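You operate a simulated robot arm through the tools that you are given. There is no shell and no other tool. Be economical: measure what you need, move in short steps, check, and stop when the job is done.

Carry out the task below with a simulated robot arm. There is one attempt and no reset: what you move stays moved.

Task
Put the 15.0 brass sleeve from the trough end of bench 2 on the white weight card there and the 16.0 brass sleeve on the white job card.
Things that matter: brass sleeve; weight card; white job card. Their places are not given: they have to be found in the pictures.

It is judged by the outcome, as a careful person would: the job done as asked, and still so three seconds after it is handed in. It fails if anything else is knocked over, pushed out of place, dropped, spilled or broken.

Robot
A 6-joint arm with a two-finger parallel gripper, fixed in place. Base frame: the origin is at the foot of the arm, x ahead of it, y to its left, z up; the work surface is at about z = 0. Readings come in m, degrees, newtons and seconds.
With the tool pointing down near the work surface it reaches from about 0.14 to 0.58 m from the base axis. Its first joint turns from -66.0 to 66.0 degrees. Payload 2.1 kg.
The tool frame sits at the grasp point between the pads (the TCP): z along the fingers, y along the line on which they close. The tips reach 0.03 m beyond it. Largest opening 0.094 m; finger width 0.028, thickness 0.01; the body of the gripper, 0.05 by 0.096 m, starts 0.055 m behind the TCP.
Orientation is that of the tool frame in the base frame, as a unit quaternion [x, y, z, w]. With the fingers straight down and closing along the base's y, the tool's x points along the base's -x, its y along +y and its z along -z.

Tools
- The arm moves only by the tool arm_command. Its argument "steps" is a list of rows, each an object of numbers (a shift or turn left out is 0, a gripper value left out holds the last): "x", "y", "z": the shift along the tool's x, y, z in units of 50 mm (1.0 is 50 mm); "ax", "ay", "az": the turn, a rotation vector about the tool's x, y, z in units of 6 degrees (1.0 is 6 degrees); "gripper": the opening, from 0 (shut) to 1 (fully open). In form: [{"x": .., "y": .., "z": .., "ax": .., "ay": .., "az": .., "gripper": ..}, ...]. A call has 1 to 8 rows; each row shifts and turns the commanded pose from where the row before left it, along the tool's axes as they then stand. A call with a number of a shift or a turn outside -1 to 1 is refused whole. A row lasts 0.2 s, in which the tool goes at most 0.05 m and 8.6 degrees; a call with a longer step from one row to the next is refused whole, and so is a gripper value outside its range. A pose out of reach is approached as far as the arm can. The call stops where the force on the tool passes 40 N (or 10 N more than at its start, if that is more) or the arm is blocked; 0.2 s more then pass. The fingers move at their own pace (about 0.072 m/s each) and stop on an object; they squeeze with about 40 N. The grip force told is the motor's: it shows also when the fingers shut on nothing. Time passes only in rows, and 0.2 s behind the last, so rows that do not move let the fingers close. The reply holds the time, the measured pose of the TCP, the force on the tool along the base axes, the opening and the grip force, in the units named above and with some noise.
- Cameras (640 x 400 px; columns grow to the right, rows downward): "scene" is fixed at [0.0456, -0.3686, 0.4713]; the picture's right is [0.85, -0.53, 0.00], its down [-0.32, -0.51, -0.80] and it looks along [0.43, 0.68, -0.60] (base axes); focal length 236 px, centre (320, 200). "wrist" rides on the gripper at [-0.037, 0, -0.058] in the tool frame; the picture's right is [0.00, -1.00, 0.00], its down [0.97, 0.00, -0.24] and it looks along [0.24, 0.00, 0.97] (tool axes); focal length 218 px, centre (320, 200).
- grab_frame(camera): a new picture of that camera. The clock stands still meanwhile.
- probe_pixels(camera, pixels): there is no depth. For up to 12 entries [column, row, z] of the newest picture of that camera ("zoom" is the newest enlarged one), the place [x, y] in the base frame at which the ray of that pixel passes the height z, good to about 0.002 m, but the place of the scene camera against the robot may be out by one fixed shift of up to 0.012 m in any direction. The clock stands still meanwhile.
- inspect(camera, box): a new picture of the part [left, top, right, bottom] of that camera's present view, enlarged. The clock stands still meanwhile.
- finish_job(): hands the job in; it is judged then, once.

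Work in short steps. Measure before you move; look again where a grasp or a placing could have gone wrong, and mend it. You have 60 turns and 26 pictures in all, those below and enlarged ones among them. Open the gripper and draw the arm clear of the work before you hand the job in, unless the task says otherwise; then end with one line.

The tools are called after "Request:" as name(argument=value, ...) on one line, values as JSON. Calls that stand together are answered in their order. arm_command: Moves the arm, as the interface text tells. Its arguments: {"type":"object","properties":{"steps":{"type":"array","items":{"type":"object","properties":{"x":{"type":"number"},"y":{"type":"number"},"z":{"type":"number"},"ax":{"type":"number"},"ay":{"type":"number"},"az":{"type":"number"},"gripper":{"type":"number"}}}}},"required":["steps"]} The other tools are called the same way: grab_frame (camera) takes a picture; probe_pixels (camera, pixels) gives the place at which the rays of pixels pass given heights; inspect (camera, box) takes an enlarged picture of a part of a camera's view; finish_job () hands the job in.

At the start:

```text
clock: 0.0
ee_pos: [0.3003, -0.0195, 0.3438]
orientation: [0.0, 1.0, 0.0, 0.0]
ft_force: [0.3, -0.8, -0.2]
finger_gap: 0.0939
grasp_force: 0.1
```

scene: 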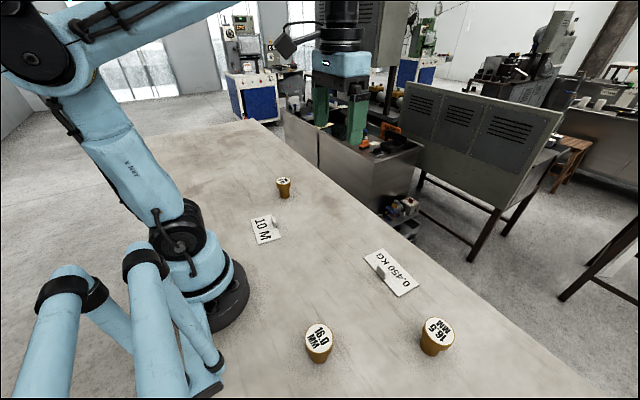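
wrist: 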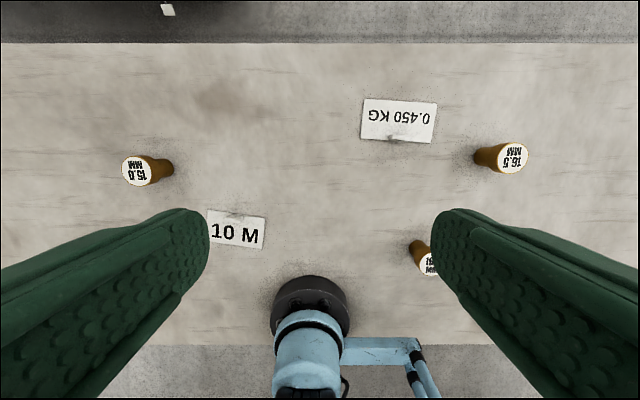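

The scene shows three sleeves, at about (283,187), (319,342) and (436,336), and two cards, at (265,230) and (390,272). I'll enlarge both groups to read the labels.

Request:
inspect(camera="scene", box=[230, 160, 350, 250])

Request:
inspect(camera="scene", box=[290, 240, 480, 370])

Request:
inspect(camera="wrist", box=[100, 80, 540, 280])

```text
4.44 times, centred on (290, 205) of scene
```

zoom: 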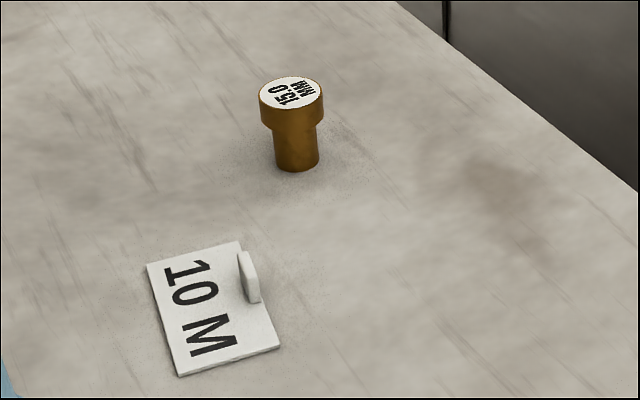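

```text
3.08 times, centred on (385, 305) of scene
```

zoom: 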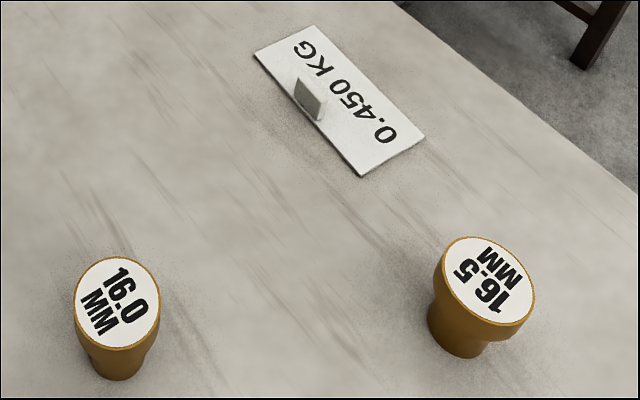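

```text
1.45 times, centred on (320, 180) of wrist
```

zoom: 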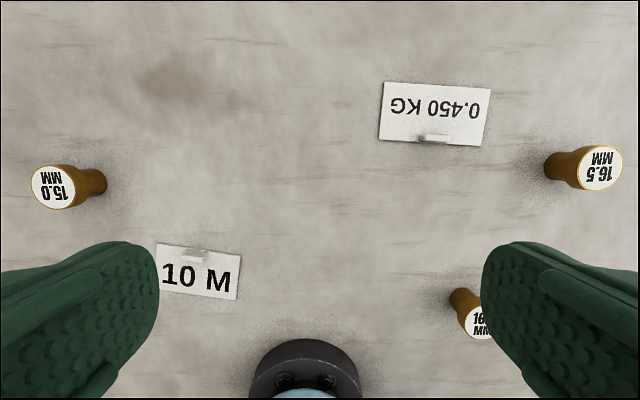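

15.0 is the far sleeve, 16.0 the near-left one, and 16.5 is a distractor. The weight card reads 0.450 KG and the other card reads 10 M. I'll probe the card corners and the sleeve tops and bases from the wrist picture.

Request:
probe_pixels(camera="wrist", pixels=[[365, 98, 0], [438, 102, 0], [432, 143, 0], [361, 137, 0], [398, 138, 0], [209, 210, 0], [265, 217, 0], [262, 249, 0], [206, 240, 0], [168, 168, 0], [137, 171, 0], [137, 171, 0.05]])

Request:
probe_pixels(camera="scene", pixels=[[284, 178, 0.05], [286, 198, 0], [318, 334, 0.05], [320, 361, 0], [437, 330, 0.05], [428, 353, 0], [253, 219, 0], [275, 214, 0], [282, 238, 0], [258, 244, 0], [383, 248, 0], [419, 284, 0]])

```text
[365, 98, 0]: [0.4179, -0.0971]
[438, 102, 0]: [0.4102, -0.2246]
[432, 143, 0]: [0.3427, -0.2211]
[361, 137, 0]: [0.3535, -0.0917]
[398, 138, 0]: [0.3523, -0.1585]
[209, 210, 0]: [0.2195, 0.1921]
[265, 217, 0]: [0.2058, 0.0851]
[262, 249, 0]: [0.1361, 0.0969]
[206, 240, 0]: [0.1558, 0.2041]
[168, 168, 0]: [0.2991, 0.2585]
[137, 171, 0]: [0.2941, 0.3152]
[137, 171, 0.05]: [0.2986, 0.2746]
```

```text
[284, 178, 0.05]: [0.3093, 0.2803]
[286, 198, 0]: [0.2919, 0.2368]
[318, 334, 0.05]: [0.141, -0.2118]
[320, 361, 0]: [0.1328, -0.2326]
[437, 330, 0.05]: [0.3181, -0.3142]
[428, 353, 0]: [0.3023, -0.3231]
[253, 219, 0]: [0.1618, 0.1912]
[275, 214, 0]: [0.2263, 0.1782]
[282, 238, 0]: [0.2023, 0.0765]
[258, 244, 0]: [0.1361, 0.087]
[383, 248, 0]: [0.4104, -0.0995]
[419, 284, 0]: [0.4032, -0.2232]
```

Weight card centre is about (0.381,-0.158) with its tab on the near-x edge. Job card centre is about (0.179,0.145) with its tab on the far-x edge. Sleeve 15.0 is near (0.298,0.252) and about 0.068 tall. I'll move above it with the gripper open and look.

Request:
arm_command(steps=[{"y": 0.9, "gripper": 1}, {"y": 0.9}, {"y": 0.9}, {"y": 0.9}, {"y": 0.9}, {"y": 0.9}, {"z": 0.9}, {"z": 0.9}])

Request:
grab_frame(camera="wrist")

```text
clock: 1.8
ee_pos: [0.3011, 0.2532, 0.2525]
orientation: [0.0, 1.0, 0.001, 0.002]
ft_force: [0.7, 0.4, -0.9]
finger_gap: 0.094
grasp_force: 0.0
```

```text
20 pictures are left
```

wrist: 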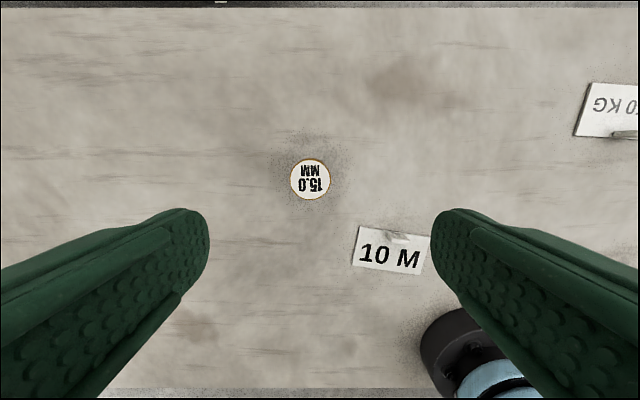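

The top of sleeve 15.0 is now centred at (310,179) with its edges at 290 and 331. I'll probe it, and the job card corners again.

Request:
probe_pixels(camera="wrist", pixels=[[310, 179, 0.068], [290, 179, 0.068], [331, 179, 0.068], [310, 159, 0.068], [310, 199, 0.068], [358, 226, 0], [427, 236, 0], [422, 275, 0], [352, 263, 0], [397, 238, 0.003], [397, 234, 0.02]])

Request:
inspect(camera="wrist", box=[330, 200, 450, 290])

```text
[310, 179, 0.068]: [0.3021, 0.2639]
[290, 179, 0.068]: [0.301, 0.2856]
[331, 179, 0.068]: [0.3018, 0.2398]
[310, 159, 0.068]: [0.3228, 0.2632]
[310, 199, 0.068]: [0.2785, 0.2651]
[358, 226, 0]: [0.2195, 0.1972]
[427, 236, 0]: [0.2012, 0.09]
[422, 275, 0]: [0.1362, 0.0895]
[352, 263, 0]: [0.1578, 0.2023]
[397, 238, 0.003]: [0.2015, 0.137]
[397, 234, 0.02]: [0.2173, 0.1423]
```

```text
4.44 times, centred on (390, 245) of wrist
```

zoom: 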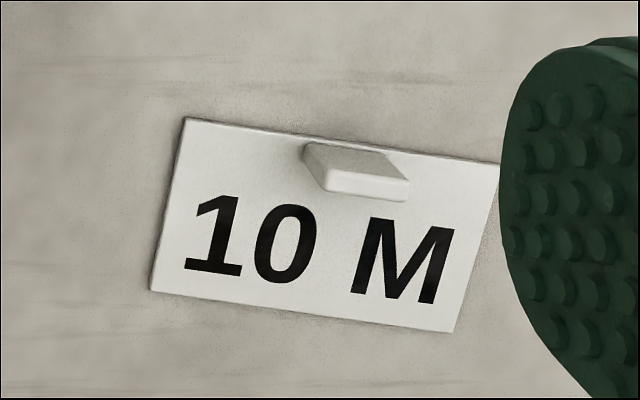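

Sleeve 15.0 is centred at (0.301,0.264), 0.045 in diameter and about 0.063 tall. I'll centre on it and descend to z of about 0.052, so the pads meet the flange, then close.

Request:
arm_command(steps=[{"y": 0.21}, {"z": 0.8}, {"z": 0.8}, {"z": 0.8}, {"z": 0.8}, {"z": 0.6}, {"z": 0.2}, {}])

Request:
grab_frame(camera="wrist")

```text
clock: 3.6
ee_pos: [0.3034, 0.2626, 0.0549]
orientation: [0.0, 1.0, 0.001, -0.001]
ft_force: [-0.5, -0.3, 0.0]
finger_gap: 0.0943
grasp_force: 0.1
```

```text
18 pictures are left
```

wrist: 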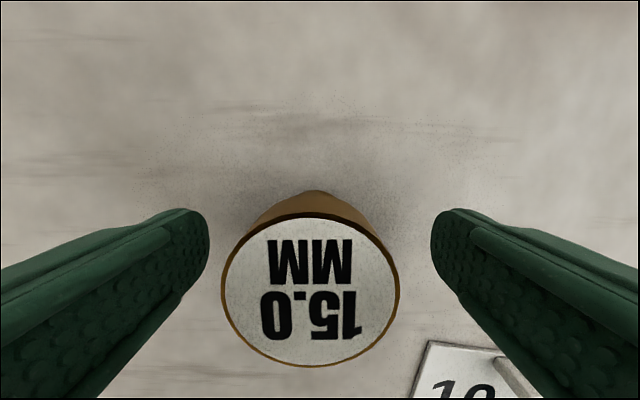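

The sleeve top at (311,289) is centred between the fingers to within about 2 mm. I'll trim slightly and close.

Request:
arm_command(steps=[{"y": 0.04, "z": 0.06}, {"gripper": 0.4}, {}, {"gripper": 0.3}, {}, {}, {}])

```text
clock: 5.2
ee_pos: [0.302, 0.2635, 0.0503]
orientation: [0.0, 1.0, 0.0, 0.0]
ft_force: [1.3, -0.5, 0.4]
finger_gap: 0.0476
grasp_force: 39.7
```

The gripper holds the flange at a gap of 0.0476 with 40 N. I'll lift 0.13 straight up.

Request:
arm_command(steps=[{"z": -0.3, "gripper": 0.3}, {"z": -0.7}, {"z": -0.8}, {"z": -0.8}, {"y": -0.5}, {"y": -0.9}, {"y": -0.9}, {"y": -0.9}])

Request:
arm_command(steps=[{"y": -0.9}, {"y": -0.9}, {"y": -0.9}, {"y": -0.9}, {"y": -0.8, "x": -0.5}, {"y": -0.5, "x": -0.7}, {"x": -0.4}, {}])

Request:
grab_frame(camera="wrist")

Request:
inspect(camera="scene", box=[300, 140, 480, 320])

```text
clock: 7.0
ee_pos: [0.2998, 0.1039, 0.1797]
orientation: [-0.001, 1.0, 0.0, 0.0]
ft_force: [0.3, 0.5, -2.4]
finger_gap: 0.0473
grasp_force: 40.6
```

```text
clock: 8.8
ee_pos: [0.381, -0.1431, 0.1811]
orientation: [0.0, 1.0, -0.001, 0.0]
ft_force: [0.4, -0.6, -2.2]
finger_gap: 0.0474
grasp_force: 40.1
```

```text
17 pictures are left
```

wrist: 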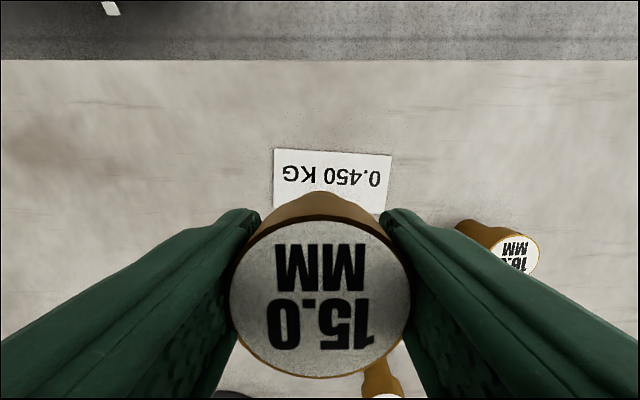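

```text
2.22 times, centred on (390, 230) of scene
```

zoom: 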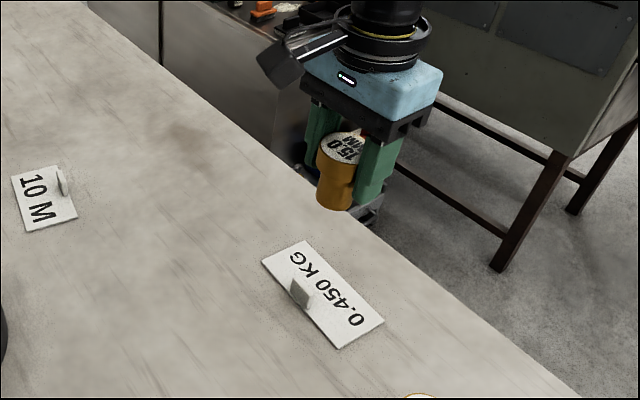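

The sleeve hangs straight, and the card's far corners are at (274,149) and (392,154). I'll probe these to refine the card position, and the tab's top and bottom in the scene zoom.

Request:
probe_pixels(camera="wrist", pixels=[[274, 149, 0.003], [392, 154, 0.003], [387, 212, 0.003], [273, 207, 0.003]])

Request:
probe_pixels(camera="zoom", pixels=[[262, 263, 0.003], [305, 240, 0.003], [384, 322, 0.003], [340, 348, 0.003], [294, 302, 0.003], [310, 311, 0.003], [292, 280, 0.02], [308, 291, 0.02]])

```text
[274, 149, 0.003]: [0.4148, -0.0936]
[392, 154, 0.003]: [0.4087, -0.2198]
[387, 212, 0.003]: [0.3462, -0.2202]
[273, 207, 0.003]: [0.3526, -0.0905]
```

```text
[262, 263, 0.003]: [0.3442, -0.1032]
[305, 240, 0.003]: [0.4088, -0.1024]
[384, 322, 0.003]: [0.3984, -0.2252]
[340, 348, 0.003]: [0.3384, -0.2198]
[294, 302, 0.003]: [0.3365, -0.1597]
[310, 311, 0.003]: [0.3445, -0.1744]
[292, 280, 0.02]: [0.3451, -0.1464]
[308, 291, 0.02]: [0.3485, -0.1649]
```

The card centre is (0.381,-0.156), and the tab is around x 0.352–0.36. I'll aim at (0.387,-0.156) and come down to just above the card.

Request:
arm_command(steps=[{"x": -0.12, "y": -0.26}, {"z": 0.7}, {"z": 0.7}, {"z": 0.6}, {"z": 0.2}, {"z": 0.1}, {}])

Request:
inspect(camera="scene", box=[330, 200, 450, 310])

```text
clock: 10.4
ee_pos: [0.3887, -0.1557, 0.0661]
orientation: [0.0, 1.0, 0.0, 0.0]
ft_force: [0.5, 1.0, -2.2]
finger_gap: 0.0471
grasp_force: 39.5
```

```text
3.64 times, centred on (390, 255) of scene
```

zoom: 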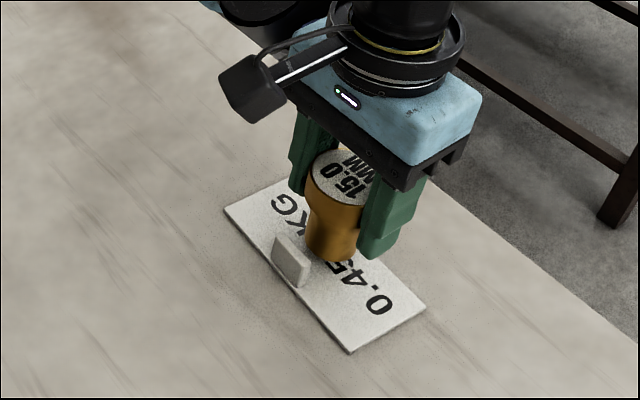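

The sleeve is clear of the tab and over the card. I'll lower it in small steps, watching the force for contact.

Request:
arm_command(steps=[{"z": 0.08}, {"z": 0.06}, {"z": 0.04}, {}, {}])

```text
clock: 11.6
ee_pos: [0.3876, -0.156, 0.057]
orientation: [0.0, 1.0, 0.0, 0.0]
ft_force: [0.3, 0.7, -1.5]
finger_gap: 0.0475
grasp_force: 39.7
```

Request:
arm_command(steps=[{"z": 0.03}, {}, {"z": 0.03}, {}])

```text
clock: 12.6
ee_pos: [0.3878, -0.1563, 0.0556]
orientation: [0.0, 1.0, 0.001, 0.0]
ft_force: [-0.7, 1.1, 4.5]
finger_gap: 0.0473
grasp_force: 39.5
```

The force turned upward to +4.5 N, so the sleeve is resting on the card. I'll open the fingers and rise straight up.

Request:
arm_command(steps=[{"gripper": 0.6}, {"gripper": 0.9}, {}, {}, {"z": -0.3}, {"z": -0.8}, {"z": -0.9}, {"z": -0.9}])

Request:
grab_frame(camera="scene")

Request:
grab_frame(camera="wrist")

```text
clock: 14.4
ee_pos: [0.3868, -0.1574, 0.2005]
orientation: [0.0, 1.0, 0.0, 0.0]
ft_force: [0.7, 0.6, -0.5]
finger_gap: 0.0847
grasp_force: 0.1
```

```text
14 pictures are left
```

scene: 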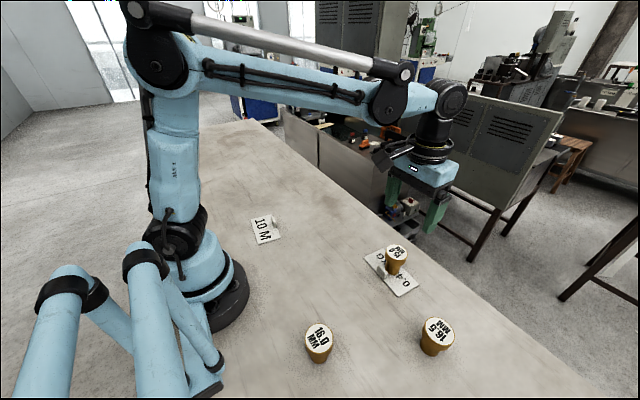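

```text
13 pictures are left
```

wrist: 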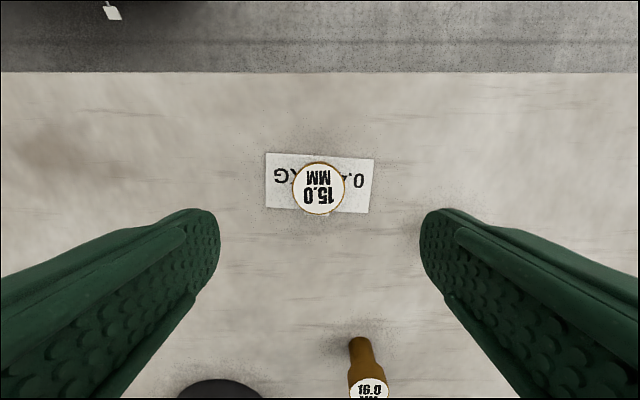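

Sleeve 15.0 stands on the weight card, clear of the tab. Next is sleeve 16.0, near (0.145,-0.213). I'll move above it at z 0.2.

Request:
arm_command(steps=[{"x": 0.7, "y": -0.3, "gripper": 1}, {"x": 0.9, "y": -0.3}, {"x": 0.9, "y": -0.3}, {"x": 0.9, "y": -0.22}, {"x": 0.8}, {"x": 0.4}, {}])

Request:
grab_frame(camera="wrist")

```text
clock: 16.0
ee_pos: [0.1577, -0.2143, 0.1998]
orientation: [0.0, 1.0, 0.0, -0.001]
ft_force: [-0.5, 0.6, -0.5]
finger_gap: 0.094
grasp_force: 0.1
```

```text
12 pictures are left
```

wrist: 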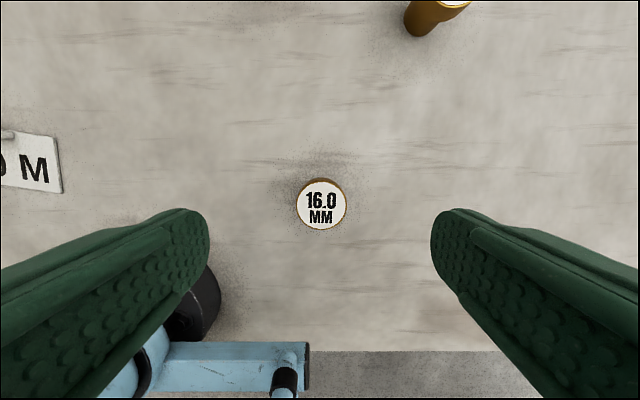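

The sleeve 16.0 top is at (322,205), and a blue fixture shows at the bottom around (310,345). I'll probe both.

Request:
probe_pixels(camera="wrist", pixels=[[322, 205, 0.065], [297, 205, 0.065], [347, 205, 0.065], [322, 181, 0.065], [310, 342, 0], [310, 342, 0.1]])

```text
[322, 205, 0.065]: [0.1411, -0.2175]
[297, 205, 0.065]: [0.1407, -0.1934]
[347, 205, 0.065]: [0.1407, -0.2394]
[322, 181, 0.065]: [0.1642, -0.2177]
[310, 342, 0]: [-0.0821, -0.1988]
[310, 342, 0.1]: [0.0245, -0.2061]
```

Sleeve 16.0 is at (0.141,-0.217) and the fixture is well behind it. I'll align and descend.

Request:
arm_command(steps=[{"x": 0.32, "y": -0.05}, {}, {"z": 0.8}, {"z": 0.8}, {"z": 0.8}, {"z": 0.45}, {}])

Request:
grab_frame(camera="wrist")

```text
clock: 17.6
ee_pos: [0.1407, -0.2142, 0.0554]
orientation: [0.0, 1.0, 0.0, 0.0]
ft_force: [0.1, 0.4, 0.2]
finger_gap: 0.0943
grasp_force: 0.1
```

```text
11 pictures are left
```

wrist: 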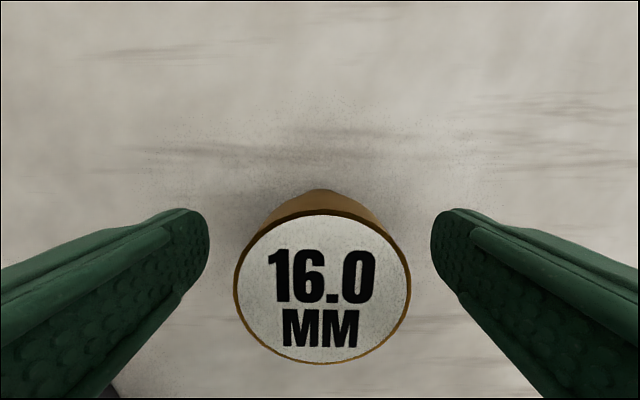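

The sleeve top at (322,287) is centred. I'll lower a few mm more, close on the flange and lift.

Request:
arm_command(steps=[{"z": 0.08}, {"gripper": 0.4}, {}, {"gripper": 0.3}, {}, {}, {}])

Request:
arm_command(steps=[{"z": -0.3}, {"z": -0.7}, {"z": -0.8}, {"z": -0.8}, {}])

```text
clock: 19.2
ee_pos: [0.142, -0.215, 0.0515]
orientation: [0.0, 1.0, -0.001, 0.0]
ft_force: [0.0, 0.1, 0.1]
finger_gap: 0.0473
grasp_force: 40.2
```

```text
clock: 20.4
ee_pos: [0.1401, -0.2133, 0.1821]
orientation: [0.0, 1.0, 0.0, 0.0]
ft_force: [-0.5, -0.5, -2.9]
finger_gap: 0.0473
grasp_force: 39.9
```

The sleeve is lifted. I'll go around the base at x of about 0.28, then in toward the job card.

Request:
arm_command(steps=[{"x": -0.5}, {"x": -0.9}, {"x": -0.8, "y": 0.5}, {"x": -0.4, "y": 0.9}, {"y": 0.9}, {"y": 0.9}, {"y": 0.9}, {"y": 0.9}])

Request:
arm_command(steps=[{"y": 0.9}, {"y": 0.8}, {"y": 0.45, "x": 0.5}, {"x": 0.7}, {"x": 0.35}, {}])

Request:
grab_frame(camera="wrist")

```text
clock: 22.2
ee_pos: [0.2727, 0.0369, 0.1828]
orientation: [0.001, 1.0, 0.001, 0.0]
ft_force: [0.4, -0.4, -3.4]
finger_gap: 0.0473
grasp_force: 40.0
```

```text
clock: 23.6
ee_pos: [0.1938, 0.1443, 0.183]
orientation: [0.0, 1.0, 0.001, 0.0]
ft_force: [0.4, 0.0, -2.8]
finger_gap: 0.0474
grasp_force: 40.3
```

```text
10 pictures are left
```

wrist: 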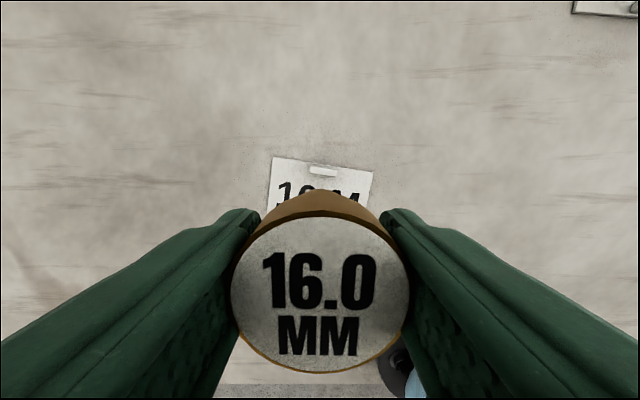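

The card's far corners are at (272,156) and (374,172), and the tab spans (309–338,165–177). I'll probe these.

Request:
probe_pixels(camera="wrist", pixels=[[272, 156, 0.004], [374, 172, 0.004], [267, 210, 0.004], [309, 174, 0.025], [338, 177, 0.025], [310, 165, 0.004], [338, 177, 0.004]])

```text
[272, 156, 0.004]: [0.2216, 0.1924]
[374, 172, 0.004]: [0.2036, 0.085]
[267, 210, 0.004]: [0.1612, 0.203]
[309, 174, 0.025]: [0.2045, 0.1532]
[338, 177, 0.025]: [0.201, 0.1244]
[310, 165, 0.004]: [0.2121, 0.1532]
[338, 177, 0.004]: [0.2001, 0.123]
```

The tab's inner face is at x of about 0.202 and the card centre is (0.180,0.144). I'll aim at (0.172,0.145) and descend part way.

Request:
arm_command(steps=[{"x": 0.44, "y": 0.02}, {}, {"z": 0.7}, {"z": 0.7}, {"z": 0.6}, {"z": 0.3}, {}])

Request:
inspect(camera="scene", box=[210, 170, 330, 260])

```text
clock: 25.2
ee_pos: [0.1708, 0.1463, 0.0675]
orientation: [0.0, 1.0, 0.0, 0.0]
ft_force: [0.4, 1.0, -2.8]
finger_gap: 0.0475
grasp_force: 39.5
```

```text
4.44 times, centred on (270, 215) of scene
```

zoom: 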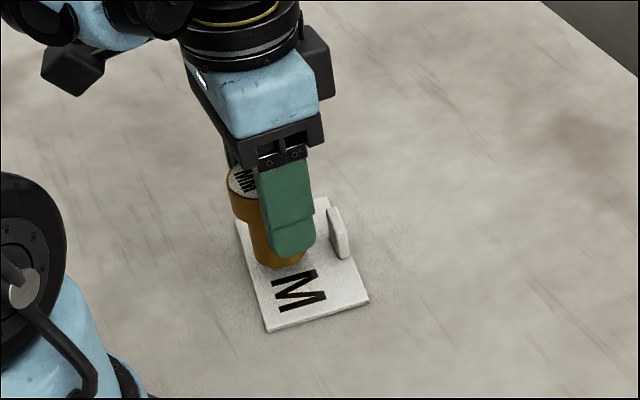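

The sleeve is over the card with a gap to the tab. I'll lower it to contact in small steps.

Request:
arm_command(steps=[{"z": 0.08}, {"z": 0.06}, {"z": 0.04}, {}, {"z": 0.02}, {}])

```text
clock: 26.6
ee_pos: [0.1712, 0.1456, 0.0564]
orientation: [0.0, 1.0, -0.001, 0.0]
ft_force: [-0.3, -0.2, -2.8]
finger_gap: 0.0474
grasp_force: 40.1
```

Request:
arm_command(steps=[{"z": 0.025}, {}])

```text
clock: 27.2
ee_pos: [0.1714, 0.1454, 0.0563]
orientation: [0.0, 1.0, -0.001, -0.001]
ft_force: [0.6, -0.6, -2.1]
finger_gap: 0.0478
grasp_force: 39.8
```

There is no contact yet, so I'll go a little lower.

Request:
arm_command(steps=[{"z": 0.025}, {}])

```text
clock: 27.8
ee_pos: [0.1721, 0.1446, 0.0553]
orientation: [0.0, 1.0, 0.001, 0.0]
ft_force: [0.8, 0.7, 23.6]
finger_gap: 0.0473
grasp_force: 39.2
```

Firm contact at 23.6 N. I'll ease up by under 1 mm, release and rise.

Request:
arm_command(steps=[{"z": -0.018}, {}])

Request:
arm_command(steps=[{"gripper": 0.6}, {"gripper": 0.9}, {}, {}, {"z": -0.3}, {"z": -0.8}, {"z": -0.9}, {"z": -0.9}])

Request:
grab_frame(camera="wrist")

Request:
grab_frame(camera="scene")

```text
clock: 28.4
ee_pos: [0.1712, 0.145, 0.056]
orientation: [0.001, 1.0, 0.0, -0.001]
ft_force: [-0.2, 0.1, -2.3]
finger_gap: 0.0471
grasp_force: 39.5
```

```text
clock: 30.2
ee_pos: [0.1724, 0.1427, 0.2008]
orientation: [0.0, 1.0, 0.001, -0.001]
ft_force: [0.8, 0.2, 0.0]
finger_gap: 0.0846
grasp_force: 0.1
```

```text
8 pictures are left
```

wrist: 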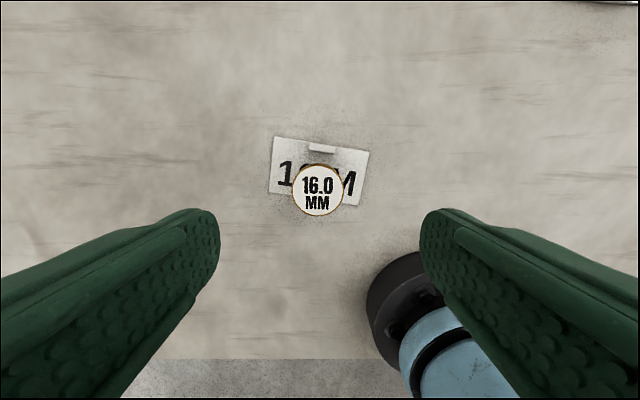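

```text
7 pictures are left
```

scene: 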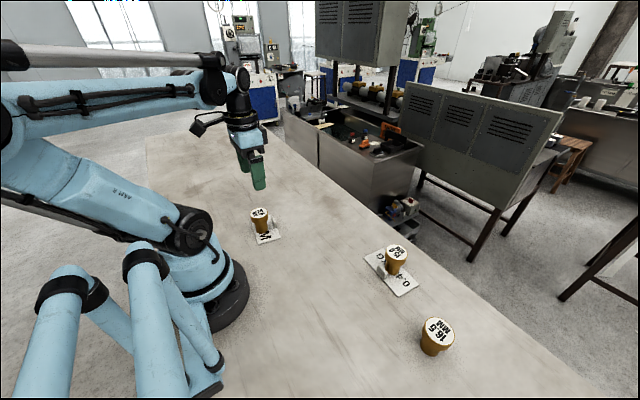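

Both sleeves stand on their cards. I'll draw the arm away upward and check the 16.0 footing once in an enlargement.

Request:
arm_command(steps=[{"z": -0.8}, {"z": -0.8}, {"x": -0.8}, {"x": -0.8}, {}])

Request:
inspect(camera="scene", box=[220, 190, 300, 250])

```text
clock: 31.4
ee_pos: [0.2527, 0.1433, 0.2804]
orientation: [0.0, 1.0, 0.0, 0.0]
ft_force: [-0.2, -0.1, -0.2]
finger_gap: 0.0843
grasp_force: 0.1
```

```text
6.67 times, centred on (260, 220) of scene
```

zoom: 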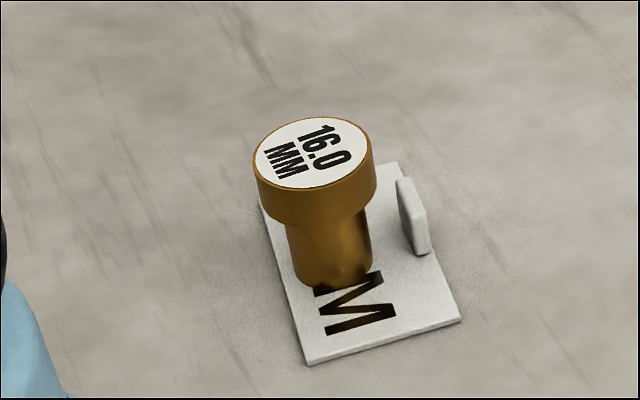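

The whole foot of sleeve 16.0 is on the card, upright, and the arm is clear, so I'm handing in.

Request:
finish_job()

```text
The job is handed in.
```

The 15.0 brass sleeve is standing on the weight card (0.450 KG) and the 16.0 sleeve is standing on the other white card, marked "10 M", which I took as the job card; the 16.5 sleeve was left where it was.
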